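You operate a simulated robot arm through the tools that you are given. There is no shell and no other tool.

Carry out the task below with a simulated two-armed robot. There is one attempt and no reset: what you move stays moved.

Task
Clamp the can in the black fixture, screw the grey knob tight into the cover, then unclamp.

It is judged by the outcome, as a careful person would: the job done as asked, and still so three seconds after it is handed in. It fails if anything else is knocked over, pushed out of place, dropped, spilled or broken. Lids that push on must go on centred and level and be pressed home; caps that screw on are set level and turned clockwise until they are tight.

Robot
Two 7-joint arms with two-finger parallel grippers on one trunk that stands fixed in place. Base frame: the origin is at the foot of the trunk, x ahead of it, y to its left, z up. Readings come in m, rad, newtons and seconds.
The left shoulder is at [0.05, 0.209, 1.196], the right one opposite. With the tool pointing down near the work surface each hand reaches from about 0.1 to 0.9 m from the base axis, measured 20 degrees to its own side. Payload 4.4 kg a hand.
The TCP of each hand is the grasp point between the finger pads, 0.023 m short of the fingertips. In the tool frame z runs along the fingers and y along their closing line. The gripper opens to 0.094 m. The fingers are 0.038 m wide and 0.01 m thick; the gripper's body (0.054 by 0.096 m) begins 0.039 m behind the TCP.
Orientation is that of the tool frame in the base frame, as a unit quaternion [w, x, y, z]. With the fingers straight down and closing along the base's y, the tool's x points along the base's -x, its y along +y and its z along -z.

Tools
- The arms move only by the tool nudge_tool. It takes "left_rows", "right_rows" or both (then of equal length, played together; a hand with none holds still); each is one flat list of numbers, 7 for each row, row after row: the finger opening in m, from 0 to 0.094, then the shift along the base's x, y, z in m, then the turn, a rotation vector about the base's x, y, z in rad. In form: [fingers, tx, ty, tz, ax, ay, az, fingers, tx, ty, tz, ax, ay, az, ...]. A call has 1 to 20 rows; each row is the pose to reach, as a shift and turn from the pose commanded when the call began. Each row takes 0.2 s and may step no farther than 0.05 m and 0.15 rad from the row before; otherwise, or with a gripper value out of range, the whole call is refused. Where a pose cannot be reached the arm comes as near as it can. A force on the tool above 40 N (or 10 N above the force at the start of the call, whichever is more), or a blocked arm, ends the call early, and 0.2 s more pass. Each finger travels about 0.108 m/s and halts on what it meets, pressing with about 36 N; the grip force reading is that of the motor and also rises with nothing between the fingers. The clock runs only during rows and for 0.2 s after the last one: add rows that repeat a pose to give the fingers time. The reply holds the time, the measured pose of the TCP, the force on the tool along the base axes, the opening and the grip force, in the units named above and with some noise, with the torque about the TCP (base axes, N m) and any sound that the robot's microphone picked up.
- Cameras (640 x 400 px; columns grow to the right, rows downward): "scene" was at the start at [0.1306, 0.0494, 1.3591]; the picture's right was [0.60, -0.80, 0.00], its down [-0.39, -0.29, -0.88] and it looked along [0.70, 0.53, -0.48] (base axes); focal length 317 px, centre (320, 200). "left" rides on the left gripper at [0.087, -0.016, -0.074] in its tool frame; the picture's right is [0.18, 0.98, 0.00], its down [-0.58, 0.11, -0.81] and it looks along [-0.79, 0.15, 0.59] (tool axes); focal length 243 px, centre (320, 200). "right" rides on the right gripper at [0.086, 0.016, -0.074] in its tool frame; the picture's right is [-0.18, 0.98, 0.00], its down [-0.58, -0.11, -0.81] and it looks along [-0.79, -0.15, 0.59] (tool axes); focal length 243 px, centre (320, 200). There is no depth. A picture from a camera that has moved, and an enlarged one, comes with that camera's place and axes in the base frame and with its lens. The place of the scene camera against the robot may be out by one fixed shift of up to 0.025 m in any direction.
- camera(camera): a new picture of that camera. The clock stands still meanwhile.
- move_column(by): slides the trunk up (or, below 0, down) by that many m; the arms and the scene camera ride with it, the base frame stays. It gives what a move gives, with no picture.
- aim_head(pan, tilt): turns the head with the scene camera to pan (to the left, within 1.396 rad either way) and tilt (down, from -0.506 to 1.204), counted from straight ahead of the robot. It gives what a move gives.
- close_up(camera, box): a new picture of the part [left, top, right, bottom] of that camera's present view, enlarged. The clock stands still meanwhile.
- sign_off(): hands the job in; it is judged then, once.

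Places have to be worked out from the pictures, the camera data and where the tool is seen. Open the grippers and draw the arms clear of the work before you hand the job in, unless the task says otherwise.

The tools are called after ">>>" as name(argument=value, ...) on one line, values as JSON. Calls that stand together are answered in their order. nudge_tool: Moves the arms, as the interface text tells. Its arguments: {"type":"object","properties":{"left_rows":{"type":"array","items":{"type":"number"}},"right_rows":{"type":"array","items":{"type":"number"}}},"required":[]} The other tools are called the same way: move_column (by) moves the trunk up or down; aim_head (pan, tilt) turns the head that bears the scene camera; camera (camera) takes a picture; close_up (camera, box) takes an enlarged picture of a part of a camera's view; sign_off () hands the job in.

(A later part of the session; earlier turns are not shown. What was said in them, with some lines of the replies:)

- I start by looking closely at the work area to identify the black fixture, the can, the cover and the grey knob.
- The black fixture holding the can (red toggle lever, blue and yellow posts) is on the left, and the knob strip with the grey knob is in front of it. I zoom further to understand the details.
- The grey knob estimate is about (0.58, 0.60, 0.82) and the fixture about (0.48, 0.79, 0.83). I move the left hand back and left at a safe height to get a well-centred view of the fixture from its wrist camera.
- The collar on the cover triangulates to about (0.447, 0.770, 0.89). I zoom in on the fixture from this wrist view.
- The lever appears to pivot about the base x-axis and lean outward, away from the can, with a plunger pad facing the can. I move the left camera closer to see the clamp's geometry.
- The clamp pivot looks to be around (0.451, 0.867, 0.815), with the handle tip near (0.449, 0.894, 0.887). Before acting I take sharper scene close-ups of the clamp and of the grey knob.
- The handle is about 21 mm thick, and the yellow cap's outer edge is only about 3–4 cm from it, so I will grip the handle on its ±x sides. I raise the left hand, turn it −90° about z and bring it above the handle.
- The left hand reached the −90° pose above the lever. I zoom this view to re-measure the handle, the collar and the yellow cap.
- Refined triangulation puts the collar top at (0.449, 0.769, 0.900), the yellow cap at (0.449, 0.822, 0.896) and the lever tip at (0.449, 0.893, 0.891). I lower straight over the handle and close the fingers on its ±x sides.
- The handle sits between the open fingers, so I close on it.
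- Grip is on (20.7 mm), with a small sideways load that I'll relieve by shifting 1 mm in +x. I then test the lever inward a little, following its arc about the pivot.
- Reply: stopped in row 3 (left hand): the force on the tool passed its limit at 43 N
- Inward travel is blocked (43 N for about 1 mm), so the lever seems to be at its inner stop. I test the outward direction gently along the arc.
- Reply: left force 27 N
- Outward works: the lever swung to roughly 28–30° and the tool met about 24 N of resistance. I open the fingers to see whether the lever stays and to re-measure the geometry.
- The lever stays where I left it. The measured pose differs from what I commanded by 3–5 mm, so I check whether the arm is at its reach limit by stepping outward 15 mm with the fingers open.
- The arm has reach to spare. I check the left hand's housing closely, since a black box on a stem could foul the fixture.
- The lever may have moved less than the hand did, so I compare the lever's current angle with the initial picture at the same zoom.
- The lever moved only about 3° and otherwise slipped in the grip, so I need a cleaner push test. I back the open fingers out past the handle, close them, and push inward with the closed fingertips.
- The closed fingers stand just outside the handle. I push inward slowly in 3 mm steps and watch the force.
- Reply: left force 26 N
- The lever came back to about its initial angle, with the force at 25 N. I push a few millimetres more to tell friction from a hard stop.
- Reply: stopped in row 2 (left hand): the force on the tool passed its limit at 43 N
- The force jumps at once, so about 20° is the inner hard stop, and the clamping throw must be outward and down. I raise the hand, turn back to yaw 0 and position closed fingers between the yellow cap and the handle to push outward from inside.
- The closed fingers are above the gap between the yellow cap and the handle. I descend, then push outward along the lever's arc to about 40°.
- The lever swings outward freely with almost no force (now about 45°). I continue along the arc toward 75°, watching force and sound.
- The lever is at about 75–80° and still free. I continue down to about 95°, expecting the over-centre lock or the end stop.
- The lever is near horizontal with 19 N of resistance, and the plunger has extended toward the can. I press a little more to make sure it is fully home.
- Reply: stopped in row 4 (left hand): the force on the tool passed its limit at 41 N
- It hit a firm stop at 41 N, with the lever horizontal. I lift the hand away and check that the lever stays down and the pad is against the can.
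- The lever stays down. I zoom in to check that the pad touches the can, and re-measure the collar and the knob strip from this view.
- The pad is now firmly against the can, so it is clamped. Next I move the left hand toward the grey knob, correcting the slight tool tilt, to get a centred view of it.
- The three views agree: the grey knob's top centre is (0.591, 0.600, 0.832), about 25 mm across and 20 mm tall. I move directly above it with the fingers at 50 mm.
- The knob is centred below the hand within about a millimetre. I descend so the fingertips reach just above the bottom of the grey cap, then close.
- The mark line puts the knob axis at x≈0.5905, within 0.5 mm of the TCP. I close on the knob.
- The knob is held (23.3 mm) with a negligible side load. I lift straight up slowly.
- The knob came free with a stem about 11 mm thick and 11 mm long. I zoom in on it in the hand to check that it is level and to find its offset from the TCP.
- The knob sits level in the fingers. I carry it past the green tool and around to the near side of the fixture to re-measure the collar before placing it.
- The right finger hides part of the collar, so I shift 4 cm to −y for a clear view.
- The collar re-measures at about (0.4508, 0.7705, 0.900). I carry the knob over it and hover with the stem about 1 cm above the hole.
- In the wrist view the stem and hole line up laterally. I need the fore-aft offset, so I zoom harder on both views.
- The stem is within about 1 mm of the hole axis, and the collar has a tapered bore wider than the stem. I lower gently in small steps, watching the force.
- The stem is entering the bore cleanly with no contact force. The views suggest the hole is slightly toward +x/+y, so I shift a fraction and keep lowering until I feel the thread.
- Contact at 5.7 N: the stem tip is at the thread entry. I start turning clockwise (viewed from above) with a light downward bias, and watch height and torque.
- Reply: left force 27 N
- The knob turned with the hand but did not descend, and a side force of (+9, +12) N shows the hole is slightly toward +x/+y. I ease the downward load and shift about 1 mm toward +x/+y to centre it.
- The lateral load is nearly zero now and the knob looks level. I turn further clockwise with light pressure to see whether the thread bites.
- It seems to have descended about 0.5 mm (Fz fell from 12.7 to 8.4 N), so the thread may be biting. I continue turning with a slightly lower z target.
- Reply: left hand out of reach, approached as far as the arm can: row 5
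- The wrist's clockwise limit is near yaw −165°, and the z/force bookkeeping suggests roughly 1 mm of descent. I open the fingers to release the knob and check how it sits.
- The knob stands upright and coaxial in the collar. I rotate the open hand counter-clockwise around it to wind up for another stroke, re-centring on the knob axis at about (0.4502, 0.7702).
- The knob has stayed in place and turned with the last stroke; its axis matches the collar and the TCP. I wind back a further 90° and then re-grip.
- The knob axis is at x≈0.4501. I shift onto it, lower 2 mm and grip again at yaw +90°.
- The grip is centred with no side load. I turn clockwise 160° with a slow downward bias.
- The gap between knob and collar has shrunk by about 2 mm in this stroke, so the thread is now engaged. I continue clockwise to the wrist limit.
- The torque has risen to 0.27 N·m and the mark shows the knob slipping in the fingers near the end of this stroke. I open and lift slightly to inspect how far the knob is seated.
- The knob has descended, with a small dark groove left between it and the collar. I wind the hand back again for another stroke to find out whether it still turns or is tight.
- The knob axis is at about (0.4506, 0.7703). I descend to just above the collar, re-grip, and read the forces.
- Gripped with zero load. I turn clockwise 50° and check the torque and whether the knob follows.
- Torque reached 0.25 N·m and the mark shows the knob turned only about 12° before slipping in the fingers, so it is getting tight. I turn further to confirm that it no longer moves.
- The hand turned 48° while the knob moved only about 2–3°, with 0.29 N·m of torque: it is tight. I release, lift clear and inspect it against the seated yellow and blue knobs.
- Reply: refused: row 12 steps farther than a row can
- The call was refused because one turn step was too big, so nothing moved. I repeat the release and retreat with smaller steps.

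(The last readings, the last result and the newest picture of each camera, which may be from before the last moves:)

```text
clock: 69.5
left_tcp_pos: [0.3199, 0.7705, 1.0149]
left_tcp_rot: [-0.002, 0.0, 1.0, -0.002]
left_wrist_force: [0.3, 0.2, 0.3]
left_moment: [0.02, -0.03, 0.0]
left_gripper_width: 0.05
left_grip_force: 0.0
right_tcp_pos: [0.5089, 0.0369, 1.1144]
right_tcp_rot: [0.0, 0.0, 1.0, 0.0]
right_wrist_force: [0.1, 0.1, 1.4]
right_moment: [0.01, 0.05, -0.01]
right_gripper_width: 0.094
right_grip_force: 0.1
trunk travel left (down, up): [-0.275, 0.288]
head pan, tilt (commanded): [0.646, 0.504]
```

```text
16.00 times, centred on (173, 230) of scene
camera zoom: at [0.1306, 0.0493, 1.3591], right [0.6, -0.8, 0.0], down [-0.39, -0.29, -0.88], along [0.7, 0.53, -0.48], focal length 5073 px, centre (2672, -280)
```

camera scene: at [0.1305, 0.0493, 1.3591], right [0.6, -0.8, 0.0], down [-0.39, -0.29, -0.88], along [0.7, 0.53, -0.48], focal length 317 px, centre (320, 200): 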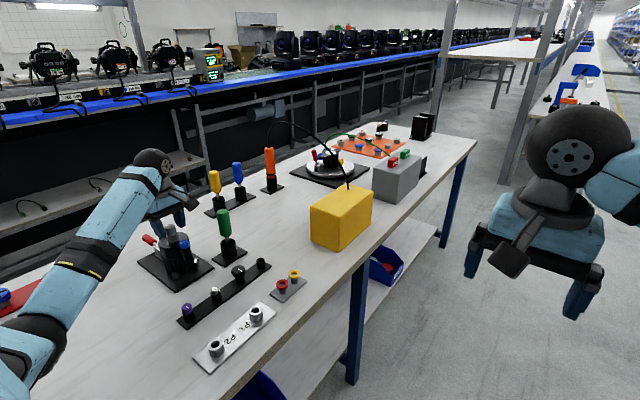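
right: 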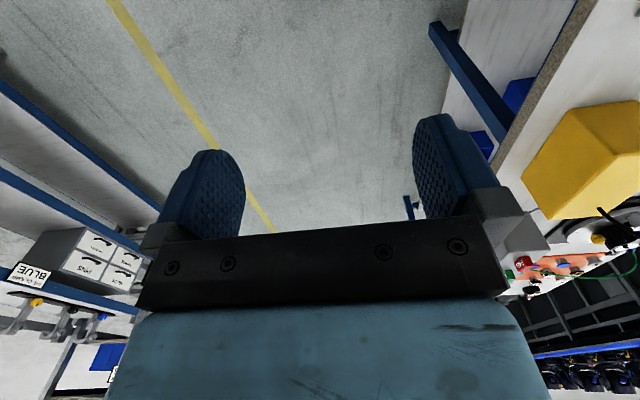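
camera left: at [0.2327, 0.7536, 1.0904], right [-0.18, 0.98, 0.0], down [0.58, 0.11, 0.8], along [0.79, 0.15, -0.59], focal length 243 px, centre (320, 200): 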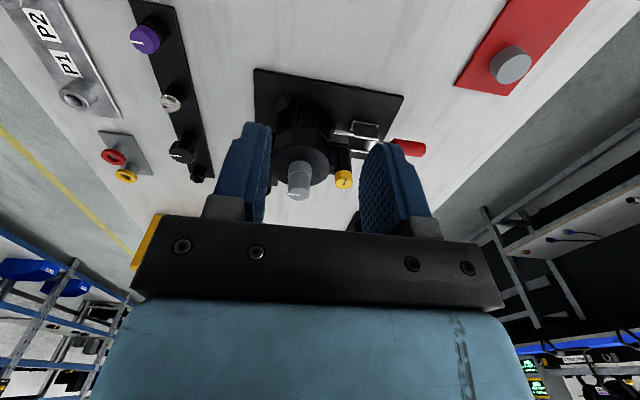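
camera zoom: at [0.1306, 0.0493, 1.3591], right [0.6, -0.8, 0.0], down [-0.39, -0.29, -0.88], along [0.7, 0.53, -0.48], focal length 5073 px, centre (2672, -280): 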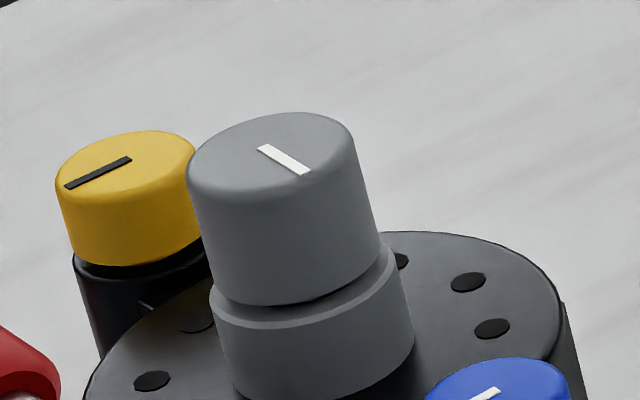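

The groove looks narrower now. I zoom in more on the seat from both cameras.

>>> close_up(camera="scene", box=[166, 230, 182, 240])

>>> close_up(camera="left", box=[275, 150, 323, 200])

```text
16.00 times, centred on (174, 235) of scene
camera zoom: at [0.1306, 0.0493, 1.3591], right [0.6, -0.8, 0.0], down [-0.39, -0.29, -0.88], along [0.7, 0.53, -0.48], focal length 5073 px, centre (2656, -360)
```

zoom: 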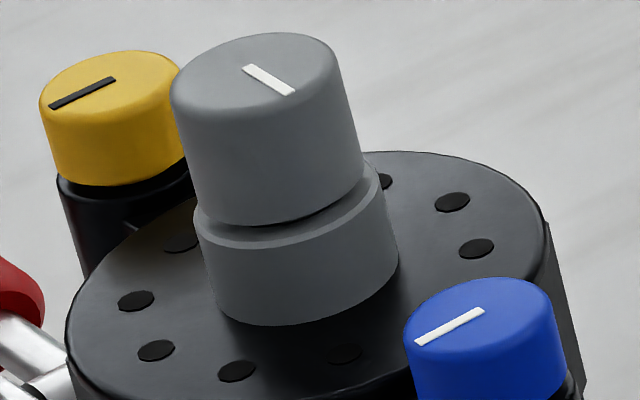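

```text
8.00 times, centred on (299, 175) of left
camera zoom: at [0.2327, 0.7536, 1.0904], right [-0.18, 0.98, 0.0], down [0.58, 0.11, 0.8], along [0.79, 0.15, -0.59], focal length 1941 px, centre (488, 400)
```

zoom: 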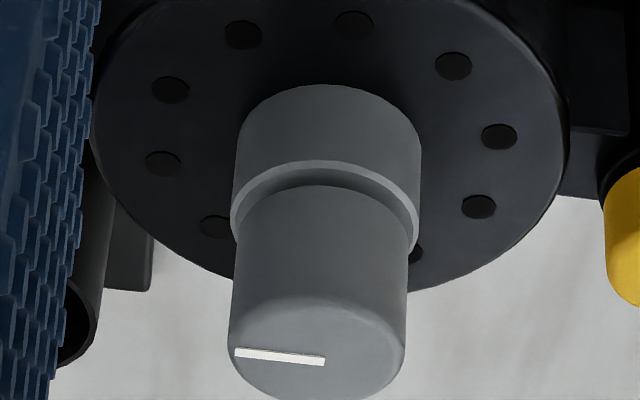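

The grey knob sits level with a small groove, like the neighbouring yellow and blue ones, and the torque blocked at about 0.29 N·m, so I take it as tight. Next is unclamping: I turn the hand to −90° and move above the horizontal red handle.

>>> nudge_tool(left_rows=[0.05, 0.01, 0.016, 0, 0, 0, -0.1428, 0.05, 0.02, 0.032, 0, 0, 0, -0.2856, 0.05, 0.03, 0.048, 0, 0, 0, -0.4284, 0.05, 0.04, 0.064, 0, 0, 0, -0.5712, 0.05, 0.05, 0.08, 0, 0, 0, -0.714, 0.05, 0.062, 0.096, 0, 0, 0, -0.8568, 0.05, 0.076, 0.112, 0, 0, 0, -0.9996, 0.05, 0.09, 0.125, 0, 0, 0, -1.1424, 0.05, 0.104, 0.137, 0, 0, 0, -1.2852, 0.05, 0.118, 0.149, 0, 0, 0, -1.428, 0.05, 0.13, 0.16, -0.01, 0, 0, -1.5708, 0.05, 0.13, 0.16, -0.04, 0, 0, -1.5708, 0.05, 0.13, 0.16, -0.07, 0, 0, -1.5708, 0.05, 0.13, 0.16, -0.09, 0, 0, -1.5708, 0.05, 0.13, 0.16, -0.09, 0, 0, -1.5708])

>>> camera(camera="left")

>>> close_up(camera="scene", box=[112, 200, 208, 260])

```text
clock: 72.7
left_tcp_pos: [0.4499, 0.9297, 0.9247]
left_tcp_rot: [-0.002, 0.708, 0.706, 0.002]
left_wrist_force: [-0.3, -0.1, -0.4]
left_moment: [-0.01, -0.01, 0.03]
left_gripper_width: 0.0499
left_grip_force: 0.1
right_tcp_pos: [0.5089, 0.0348, 1.1133]
right_tcp_rot: [0.0, 0.0, 1.0, 0.0]
right_wrist_force: [0.2, -0.2, 0.7]
right_moment: [0.02, -0.03, -0.01]
right_gripper_width: 0.0939
right_grip_force: 0.0
trunk travel left (down, up): [-0.275, 0.288]
head pan, tilt (commanded): [0.646, 0.504]
```

```text
taken
camera left: at [0.4328, 1.0142, 1.0003], right [0.98, 0.18, 0.0], down [0.11, -0.58, 0.8], along [0.15, -0.79, -0.59], focal length 243 px, centre (320, 200)
```

left: 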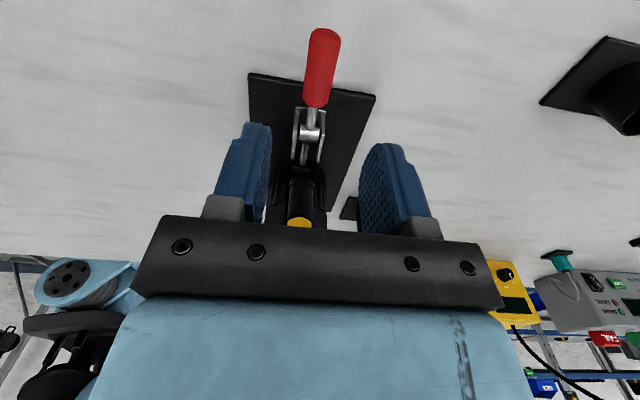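

```text
6.67 times, centred on (160, 230) of scene
camera zoom: at [0.1305, 0.0491, 1.3591], right [0.6, -0.8, 0.0], down [-0.39, -0.29, -0.88], along [0.7, 0.53, -0.48], focal length 2114 px, centre (1387, 0)
```

zoom: 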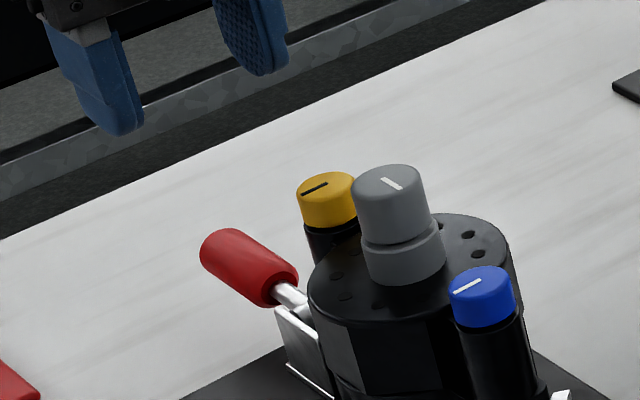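

The handle lies horizontal at z≈0.815, spanning y≈0.898–0.950 at x≈0.4485. I descend with open fingers straddling it and close on its sides.

>>> nudge_tool(left_rows=[0.05, -0.001, 0, -0.04, 0, 0, 0, 0.05, -0.001, 0, -0.08, 0, 0, 0, 0.05, -0.001, 0, -0.107, 0, 0, 0, 0.05, -0.001, 0, -0.107, 0, 0, 0, 0.02, -0.001, 0, -0.107, 0, 0, 0, 0.0, -0.001, 0, -0.107, 0, 0, 0, 0.0, -0.001, 0, -0.107, 0, 0, 0])

>>> close_up(camera="left", box=[220, 60, 420, 220])

>>> close_up(camera="scene", box=[112, 200, 208, 260])

```text
clock: 74.3
left_tcp_pos: [0.4498, 0.9285, 0.8197]
left_tcp_rot: [-0.002, 0.708, 0.706, 0.001]
left_wrist_force: [4.4, -0.4, 0.9]
left_moment: [-0.03, -0.08, 0.24]
left_gripper_width: 0.0211
left_grip_force: 44.9
right_tcp_pos: [0.5104, 0.0338, 1.115]
right_tcp_rot: [0.0, 0.0, 1.0, 0.0]
right_wrist_force: [-0.1, 0.7, 0.4]
right_moment: [0.02, 0.01, -0.01]
right_gripper_width: 0.0938
right_grip_force: 0.0
trunk travel left (down, up): [-0.275, 0.288]
head pan, tilt (commanded): [0.646, 0.504]
```

```text
2.50 times, centred on (320, 140) of left
camera zoom: at [0.4331, 1.0145, 0.8945], right [0.98, 0.18, 0.0], down [0.11, -0.58, 0.8], along [0.15, -0.79, -0.59], focal length 606 px, centre (320, 350)
```

zoom: 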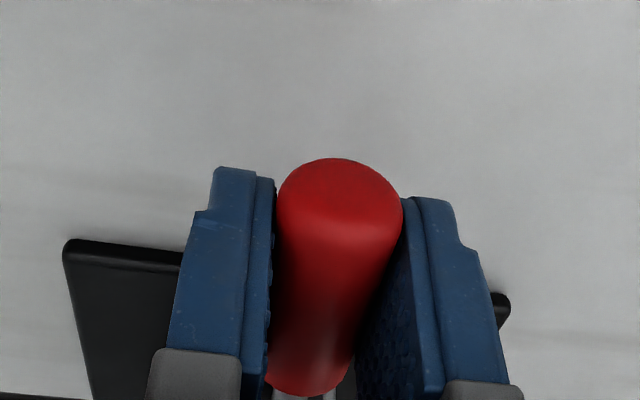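

```text
6.67 times, centred on (160, 230) of scene
camera zoom: at [0.131, 0.0492, 1.3591], right [0.6, -0.8, 0.0], down [-0.39, -0.29, -0.88], along [0.7, 0.53, -0.48], focal length 2114 px, centre (1387, 0)
```

zoom: 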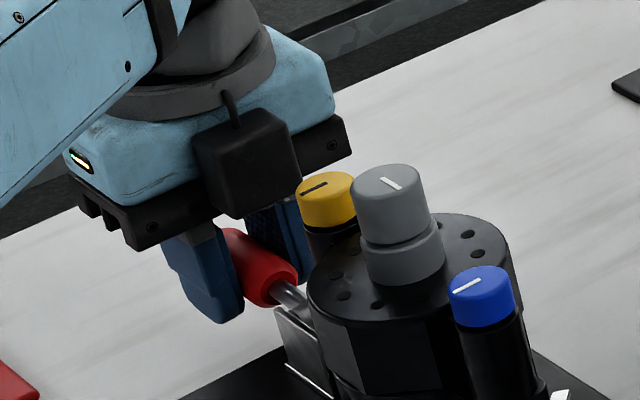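

The handle is gripped (21 mm). I lift it gently along the arc, about 15° at first, watching whether it follows.

>>> nudge_tool(left_rows=[0.0, 0.0003, 0, 0.0027, 0, 0, 0, 0.0, 0.0003, -0.0002, 0.0054, 0, 0, 0, 0.0, 0.0003, -0.0006, 0.0081, 0, 0, 0, 0.0, 0.0003, -0.001, 0.0109, 0, 0, 0, 0.0, 0.0003, -0.0015, 0.0136, 0, 0, 0, 0.0, 0.0003, -0.0021, 0.0162, 0, 0, 0])

>>> close_up(camera="left", box=[220, 60, 420, 220])

>>> close_up(camera="scene", box=[112, 200, 208, 260])

```text
clock: 75.7
left_tcp_pos: [0.4495, 0.9305, 0.8313]
left_tcp_rot: [-0.001, 0.708, 0.707, -0.001]
left_wrist_force: [10.2, 0.7, -24.3]
left_moment: [1.3, -0.07, 0.39]
left_gripper_width: 0.0214
left_grip_force: 44.8
right_tcp_pos: [0.5125, 0.0381, 1.1134]
right_tcp_rot: [-0.002, -0.001, 1.0, -0.001]
right_wrist_force: [0.4, -0.1, 0.4]
right_moment: [0.02, 0.02, 0.01]
right_gripper_width: 0.0939
right_grip_force: 0.1
trunk travel left (down, up): [-0.275, 0.288]
head pan, tilt (commanded): [0.646, 0.504]
```

```text
2.50 times, centred on (320, 140) of left
camera zoom: at [0.4332, 1.0159, 0.9055], right [0.98, 0.18, 0.0], down [0.11, -0.58, 0.81], along [0.14, -0.79, -0.59], focal length 606 px, centre (320, 350)
```

zoom: 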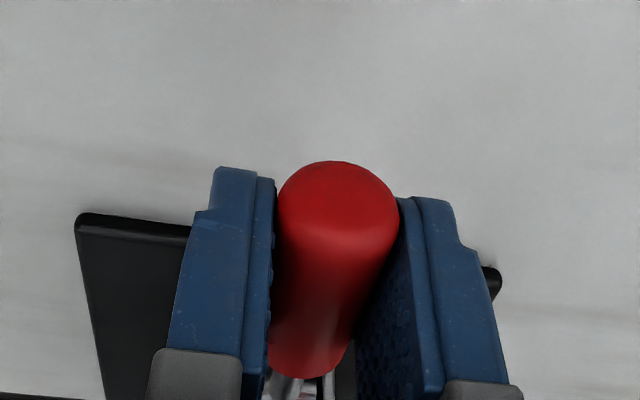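

```text
6.67 times, centred on (160, 230) of scene
camera zoom: at [0.1335, 0.0533, 1.3585], right [0.6, -0.8, 0.0], down [-0.39, -0.29, -0.87], along [0.7, 0.52, -0.49], focal length 2114 px, centre (1387, 0)
```

zoom: 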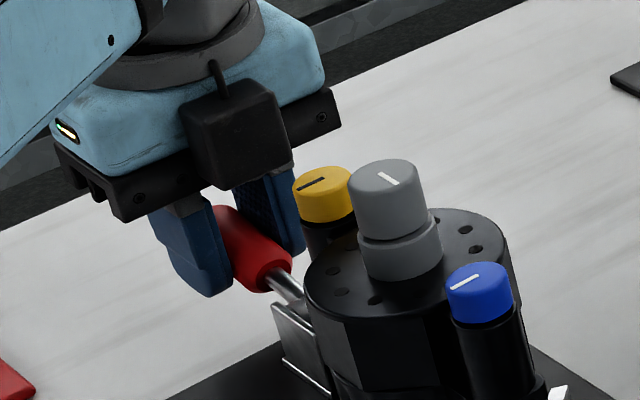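

The lever is following upward at about 24 N. I continue along the arc to about 45°.

>>> nudge_tool(left_rows=[0.0, 0, -0.0017, 0.0052, 0, 0, 0, 0.0, 0, -0.0038, 0.0102, 0, 0, 0, 0.0, 0, -0.0064, 0.0151, 0, 0, 0, 0.0, 0, -0.0092, 0.0196, 0, 0, 0, 0.0, 0, -0.0125, 0.024, 0, 0, 0, 0.0, 0, -0.0162, 0.028, 0, 0, 0])

>>> close_up(camera="left", box=[220, 60, 420, 220])

>>> close_up(camera="scene", box=[112, 200, 208, 260])

```text
clock: 77.1
left_tcp_pos: [0.4496, 0.9135, 0.8604]
left_tcp_rot: [-0.001, 0.707, 0.707, 0.0]
left_wrist_force: [11.7, 13.4, -5.1]
left_moment: [0.92, -0.18, 0.2]
left_gripper_width: 0.0214
left_grip_force: 44.6
right_tcp_pos: [0.5118, 0.0361, 1.1146]
right_tcp_rot: [-0.001, 0.0, 1.0, -0.001]
right_wrist_force: [-0.3, 0.0, -0.1]
right_moment: [-0.01, 0.0, 0.0]
right_gripper_width: 0.0941
right_grip_force: 0.1
trunk travel left (down, up): [-0.275, 0.288]
head pan, tilt (commanded): [0.646, 0.504]
```

```text
2.50 times, centred on (320, 140) of left
camera zoom: at [0.4331, 0.9996, 0.9364], right [0.98, 0.18, 0.0], down [0.11, -0.58, 0.81], along [0.15, -0.79, -0.59], focal length 606 px, centre (320, 350)
```

zoom: 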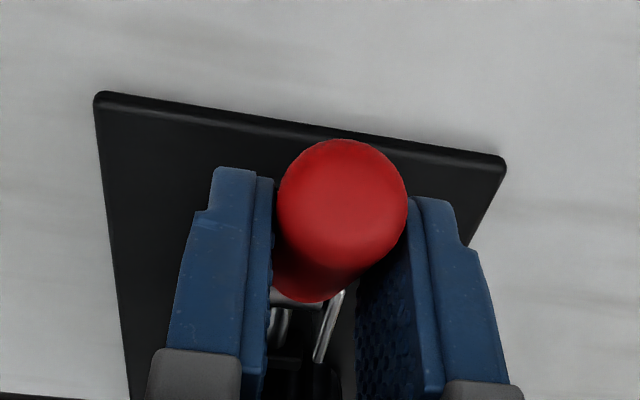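

```text
6.67 times, centred on (160, 230) of scene
camera zoom: at [0.1324, 0.0516, 1.359], right [0.6, -0.8, 0.0], down [-0.39, -0.29, -0.87], along [0.7, 0.53, -0.49], focal length 2114 px, centre (1387, 0)
```

zoom: 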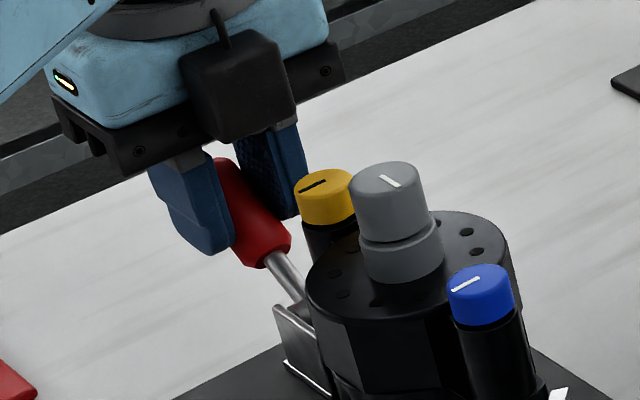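

The lever is at about 45°. I continue along the arc to its open stop near 20°.

>>> nudge_tool(left_rows=[0.0, 0, -0.004, 0.0037, 0, 0, 0, 0.0, 0, -0.0084, 0.007, 0, 0, 0, 0.0, 0, -0.0129, 0.0099, 0, 0, 0, 0.0, 0, -0.0178, 0.0124, 0, 0, 0, 0.0, 0, -0.0215, 0.014, 0, 0, 0])

>>> close_up(camera="scene", box=[112, 200, 208, 260])

>>> close_up(camera="left", box=[220, 60, 420, 220])

```text
clock: 78.3
left_tcp_pos: [0.4499, 0.892, 0.8764]
left_tcp_rot: [-0.001, 0.707, 0.707, 0.0]
left_wrist_force: [16.0, 27.7, 2.2]
left_moment: [1.56, -0.39, -0.07]
left_gripper_width: 0.021
left_grip_force: 45.0
right_tcp_pos: [0.5104, 0.0365, 1.1135]
right_tcp_rot: [-0.001, 0.0, 1.0, -0.001]
right_wrist_force: [0.9, -0.5, 0.8]
right_moment: [-0.04, -0.02, -0.01]
right_gripper_width: 0.0941
right_grip_force: 0.0
trunk travel left (down, up): [-0.275, 0.288]
head pan, tilt (commanded): [0.646, 0.504]
```

```text
6.67 times, centred on (160, 230) of scene
camera zoom: at [0.1321, 0.0513, 1.3589], right [0.6, -0.8, 0.0], down [-0.39, -0.29, -0.87], along [0.7, 0.53, -0.48], focal length 2114 px, centre (1387, 0)
```

zoom: 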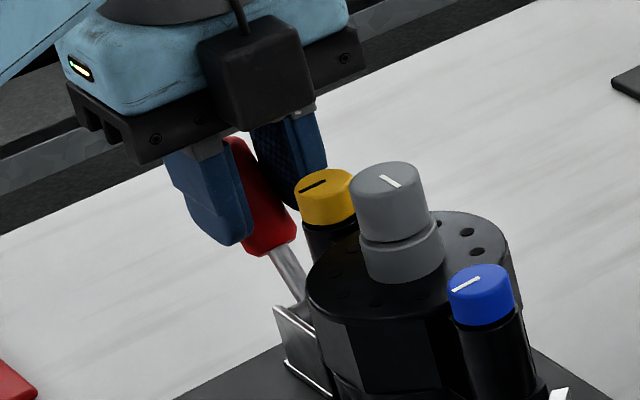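

```text
2.50 times, centred on (320, 140) of left
camera zoom: at [0.433, 0.9779, 0.951], right [0.98, 0.18, 0.0], down [0.11, -0.58, 0.8], along [0.15, -0.79, -0.59], focal length 606 px, centre (320, 350)
```

zoom: 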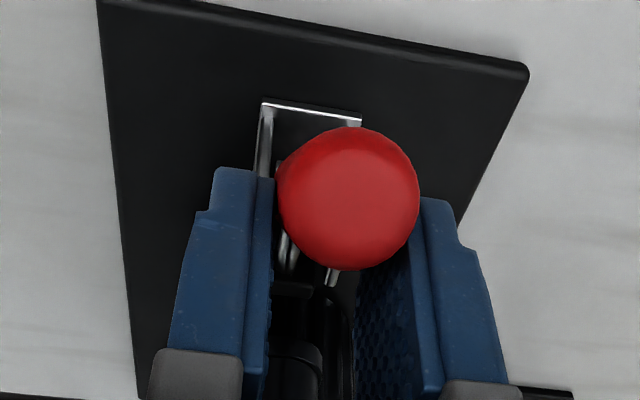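

The lever is near 26°, with the grip load rising. I open, back out, close the fingers and push it the rest of the way to its open stop from outside, as before.

>>> nudge_tool(left_rows=[0.03, 0, 0, 0, 0, 0, 0, 0.05, 0, 0, 0, 0, 0, 0, 0.05, -0.0005, 0.02, 0.004, 0, 0, 0, 0.05, -0.0005, 0.05, 0.008, 0, 0, 0, 0.02, -0.0005, 0.05, 0.008, 0, 0, 0, 0.0, -0.0005, 0.05, 0.008, 0, 0, 0, 0.0, -0.0005, 0.05, 0.008, 0, 0, 0])

>>> close_up(camera="scene", box=[112, 200, 208, 260])

```text
clock: 79.9
left_tcp_pos: [0.4492, 0.9411, 0.8864]
left_tcp_rot: [-0.002, 0.708, 0.706, 0.0]
left_wrist_force: [-0.7, 1.3, 0.6]
left_moment: [0.01, -0.01, -0.03]
left_gripper_width: 0.0
left_grip_force: 42.1
right_tcp_pos: [0.5102, 0.0364, 1.1147]
right_tcp_rot: [0.0, -0.001, 1.0, 0.0]
right_wrist_force: [0.3, -0.7, 0.2]
right_moment: [-0.03, -0.02, -0.01]
right_gripper_width: 0.0941
right_grip_force: 0.1
trunk travel left (down, up): [-0.275, 0.288]
head pan, tilt (commanded): [0.646, 0.504]
```

```text
6.67 times, centred on (160, 230) of scene
camera zoom: at [0.1308, 0.0493, 1.3591], right [0.6, -0.8, 0.0], down [-0.39, -0.29, -0.88], along [0.7, 0.53, -0.48], focal length 2114 px, centre (1387, 0)
```

zoom: 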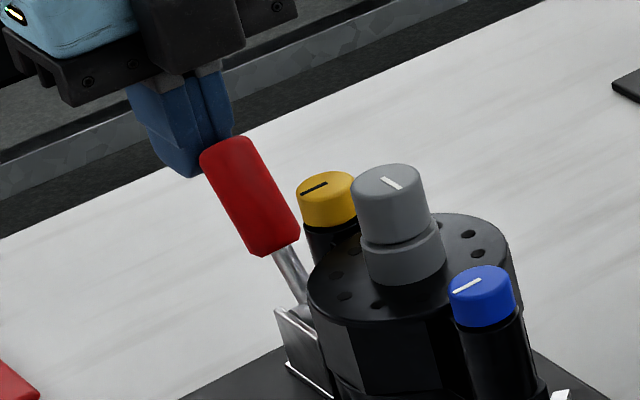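

Now I push the handle inward with the closed fingertips until it meets the open stop.

>>> nudge_tool(left_rows=[0.0, 0, -0.006, 0, 0, 0, 0, 0.0, 0, -0.011, 0, 0, 0, 0, 0.0, 0, -0.015, 0, 0, 0, 0, 0.0, 0, -0.018, 0, 0, 0, 0, 0.0, 0, -0.02, 0, 0, 0, 0, 0.0, 0, -0.022, 0, 0, 0, 0, 0.0, 0, -0.024, 0, 0, 0, 0])

>>> close_up(camera="scene", box=[112, 200, 208, 260])

```text
clock: 81.5
left_tcp_pos: [0.4476, 0.9209, 0.8846]
left_tcp_rot: [-0.003, 0.706, 0.708, 0.004]
left_wrist_force: [4.8, 20.4, -6.2]
left_moment: [0.09, 0.04, 0.2]
left_gripper_width: 0.0001
left_grip_force: 42.2
right_tcp_pos: [0.5111, 0.0373, 1.1126]
right_tcp_rot: [-0.001, 0.0, 1.0, -0.002]
right_wrist_force: [1.3, 0.5, -0.6]
right_moment: [0.0, 0.01, -0.01]
right_gripper_width: 0.0943
right_grip_force: 0.1
trunk travel left (down, up): [-0.275, 0.288]
head pan, tilt (commanded): [0.646, 0.504]
stopped in row 7 (left hand): the force on the tool passed its limit at 42 N (the readings are from after the stop); the commanded pose is now the measured one
```

```text
6.67 times, centred on (160, 230) of scene
camera zoom: at [0.1321, 0.0521, 1.3585], right [0.6, -0.8, 0.0], down [-0.39, -0.29, -0.87], along [0.7, 0.53, -0.49], focal length 2114 px, centre (1387, 0)
```

zoom: 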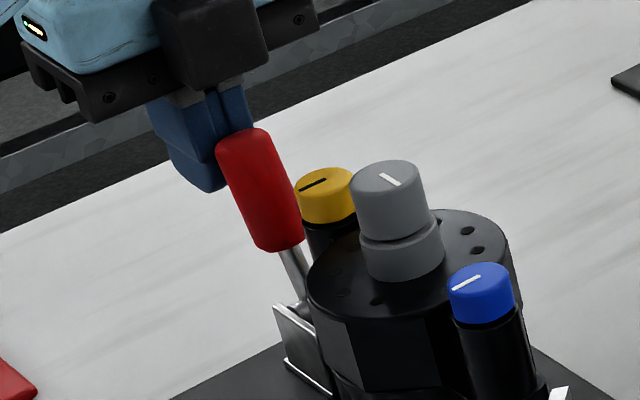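

The lever is back at its original open position (stop felt at 42 N). I retreat outward and up, then inspect the pad gap and the knob.

>>> nudge_tool(left_rows=[0.0, 0, 0.008, 0.005, 0, 0, 0, 0.0, 0, 0.008, 0.05, 0, 0, 0, 0.0, 0, 0.008, 0.1, 0, 0, 0, 0.0, -0.02, 0.0, 0.14, 0, 0, 0, 0.02, -0.05, -0.02, 0.16, 0, 0, 0.14, 0.04, -0.08, -0.04, 0.17, 0, 0, 0.28, 0.05, -0.11, -0.06, 0.17, 0, 0, 0.42, 0.05, -0.13, -0.08, 0.17, 0, 0, 0.56, 0.05, -0.15, -0.1, 0.17, 0, 0, 0.7, 0.05, -0.17, -0.12, 0.17, 0, 0, 0.84, 0.05, -0.18, -0.13, 0.16, 0, 0, 0.98, 0.05, -0.19, -0.13, 0.16, 0, 0, 1.12, 0.05, -0.19, -0.13, 0.16, 0, 0, 1.26, 0.05, -0.19, -0.13, 0.16, 0, 0, 1.4, 0.05, -0.19, -0.13, 0.16, 0, 0, 1.54])

>>> camera(camera="left")

>>> camera(camera="scene")

>>> close_up(camera="scene", box=[130, 210, 226, 290])

```text
clock: 84.7
left_tcp_pos: [0.2571, 0.7898, 1.0477]
left_tcp_rot: [-0.004, 0.014, 1.0, 0.0]
left_wrist_force: [0.0, 0.1, 0.3]
left_moment: [-0.02, 0.02, 0.0]
left_gripper_width: 0.0502
left_grip_force: 0.0
right_tcp_pos: [0.5087, 0.0341, 1.1142]
right_tcp_rot: [0.0, 0.0, 1.0, 0.0]
right_wrist_force: [-1.3, 0.0, -0.1]
right_moment: [0.0, -0.04, 0.02]
right_gripper_width: 0.0939
right_grip_force: 0.1
trunk travel left (down, up): [-0.275, 0.288]
head pan, tilt (commanded): [0.646, 0.504]
```

```text
taken
camera left: at [0.1703, 0.7748, 1.123], right [-0.16, 0.99, 0.0], down [0.59, 0.09, 0.8], along [0.79, 0.13, -0.6], focal length 243 px, centre (320, 200)
```

left: 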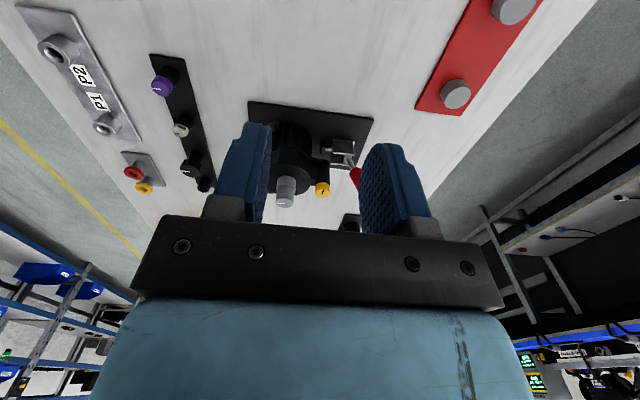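

```text
taken
camera scene: at [0.1307, 0.0494, 1.3591], right [0.6, -0.8, 0.0], down [-0.39, -0.29, -0.88], along [0.7, 0.53, -0.48], focal length 317 px, centre (320, 200)
```

scene: 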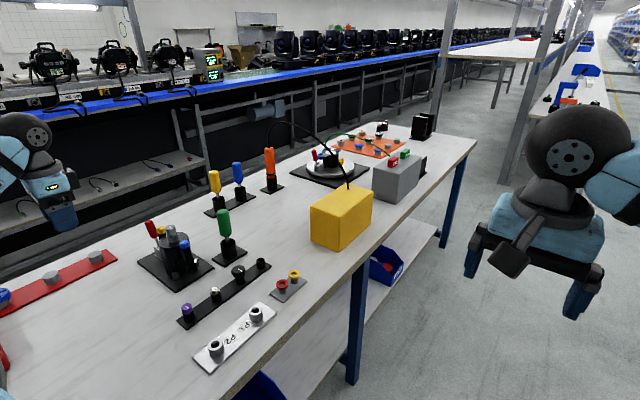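

```text
5.00 times, centred on (178, 250) of scene
camera zoom: at [0.1307, 0.0494, 1.3591], right [0.6, -0.8, 0.0], down [-0.39, -0.29, -0.88], along [0.7, 0.53, -0.48], focal length 1585 px, centre (1030, -50)
```

zoom: 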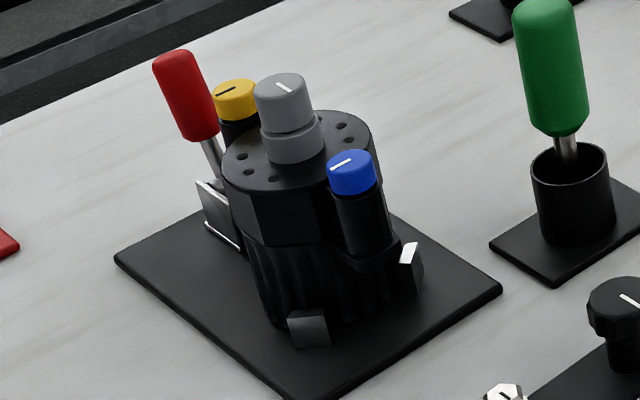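

Everything looks in place. I check that the clamp pad has retracted, and compare the grey knob's seat with the yellow one's.

>>> close_up(camera="left", box=[268, 120, 364, 210])

>>> close_up(camera="left", box=[270, 165, 334, 210])

>>> close_up(camera="scene", box=[158, 222, 190, 242])

```text
4.44 times, centred on (316, 165) of left
camera zoom: at [0.1703, 0.7748, 1.123], right [-0.16, 0.99, 0.0], down [0.59, 0.09, 0.8], along [0.79, 0.13, -0.6], focal length 1078 px, centre (338, 356)
```

zoom: 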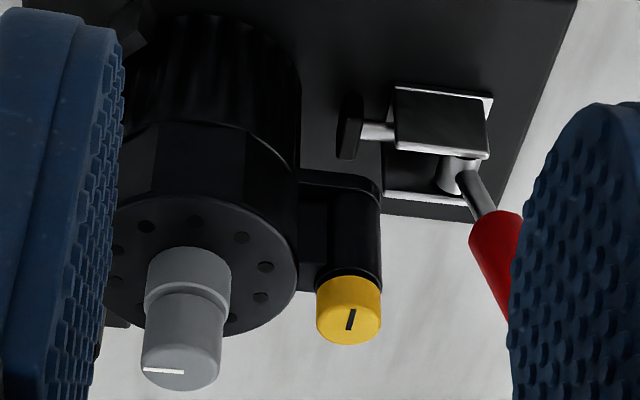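

```text
8.89 times, centred on (302, 188) of left
camera zoom: at [0.1703, 0.7748, 1.123], right [-0.16, 0.99, 0.0], down [0.59, 0.09, 0.8], along [0.79, 0.13, -0.6], focal length 2157 px, centre (480, 311)
```

zoom: 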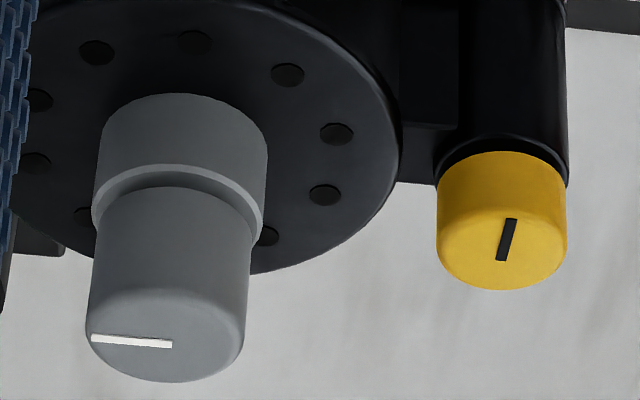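

```text
16.00 times, centred on (174, 232) of scene
camera zoom: at [0.1307, 0.0494, 1.3591], right [0.6, -0.8, 0.0], down [-0.39, -0.29, -0.88], along [0.7, 0.53, -0.48], focal length 5073 px, centre (2656, -312)
```

zoom: 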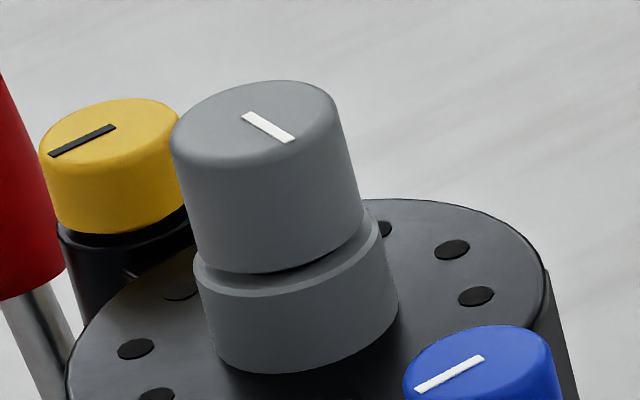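

The pad has retracted from the can, the lever is open, and the grey knob sits level with a seat gap like the yellow one's. I draw the left arm up and clear with the gripper open before handing in.

>>> nudge_tool(left_rows=[0.06, 0.01, -0.03, 0.03, 0, 0, 0.03, 0.08, 0.02, -0.06, 0.06, 0, 0, 0.03, 0.094, 0.03, -0.09, 0.09, 0, 0, 0.03, 0.094, 0.04, -0.12, 0.12, 0, 0, 0.03, 0.094, 0.05, -0.15, 0.14, 0, 0, 0.03, 0.094, 0.05, -0.15, 0.14, 0, 0, 0.03])

>>> camera(camera="scene")

>>> close_up(camera="scene", box=[120, 205, 300, 330])

```text
clock: 86.1
left_tcp_pos: [0.3178, 0.6365, 1.1676]
left_tcp_rot: [-0.003, 0.0, 1.0, 0.0]
left_wrist_force: [-0.3, 0.1, 0.6]
left_moment: [0.02, 0.01, -0.01]
left_gripper_width: 0.0939
left_grip_force: 0.1
left hand out of reach, approached as far as the arm can: row 4, 5, 6
right_tcp_pos: [0.509, 0.035, 1.1144]
right_tcp_rot: [0.0, 0.0, 1.0, 0.001]
right_wrist_force: [-0.7, 1.3, -0.1]
right_moment: [0.0, -0.01, 0.01]
right_gripper_width: 0.094
right_grip_force: 0.1
trunk travel left (down, up): [-0.275, 0.288]
head pan, tilt (commanded): [0.646, 0.504]
```

```text
taken
camera scene: at [0.1303, 0.0497, 1.3591], right [0.6, -0.8, 0.0], down [-0.39, -0.29, -0.88], along [0.7, 0.53, -0.48], focal length 317 px, centre (320, 200)
```

scene: 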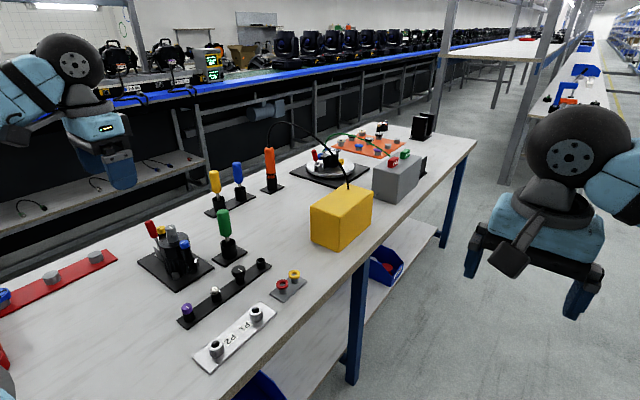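

```text
3.20 times, centred on (210, 268) of scene
camera zoom: at [0.1303, 0.0497, 1.3591], right [0.6, -0.8, 0.0], down [-0.39, -0.29, -0.88], along [0.7, 0.53, -0.48], focal length 1014 px, centre (672, -16)
```

zoom: 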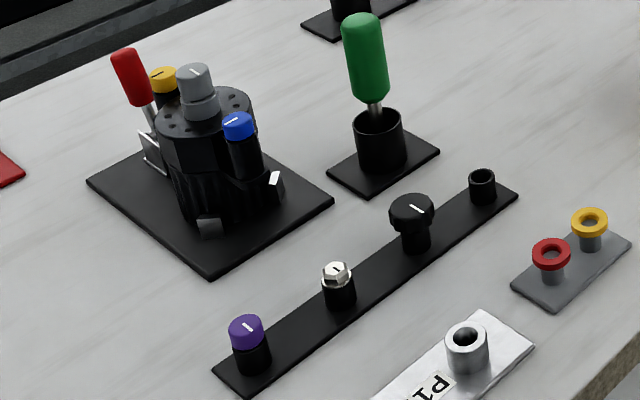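

Final check: the can is in the fixture with the clamp open, and the grey knob is screwed tight and level in the cover. The other items are undisturbed, the arms are clear and the grippers are open, so I hand the job in.

>>> sign_off()

```text
The job is handed in.
```

I clamped the can, screwed the grey knob into the cover until it would turn no further, and unclamped again. The job is handed in; I have not seen a verdict.

- **Clamp:** I pushed the red lever outward and down to its stop, which brought the pad against the can. Afterwards I brought it back to its original open position, and the pad retracted.
- **Knob:** On the last turn the hand rotated about 48° while the knob moved only 2–3°, at about 0.29 N·m. That torque is as much as the gripper can hold before the knob slips in the fingers, so I could not tighten it further.
- **Seat:** The knob stands level. A gap of roughly 2–3 mm shows between it and the collar. The yellow knob shows a similar gap on its post, so I took this as fully seated.
- **Surroundings:** Nothing else on the table looked moved or knocked over in the final pictures. The grippers are open and both arms are clear.
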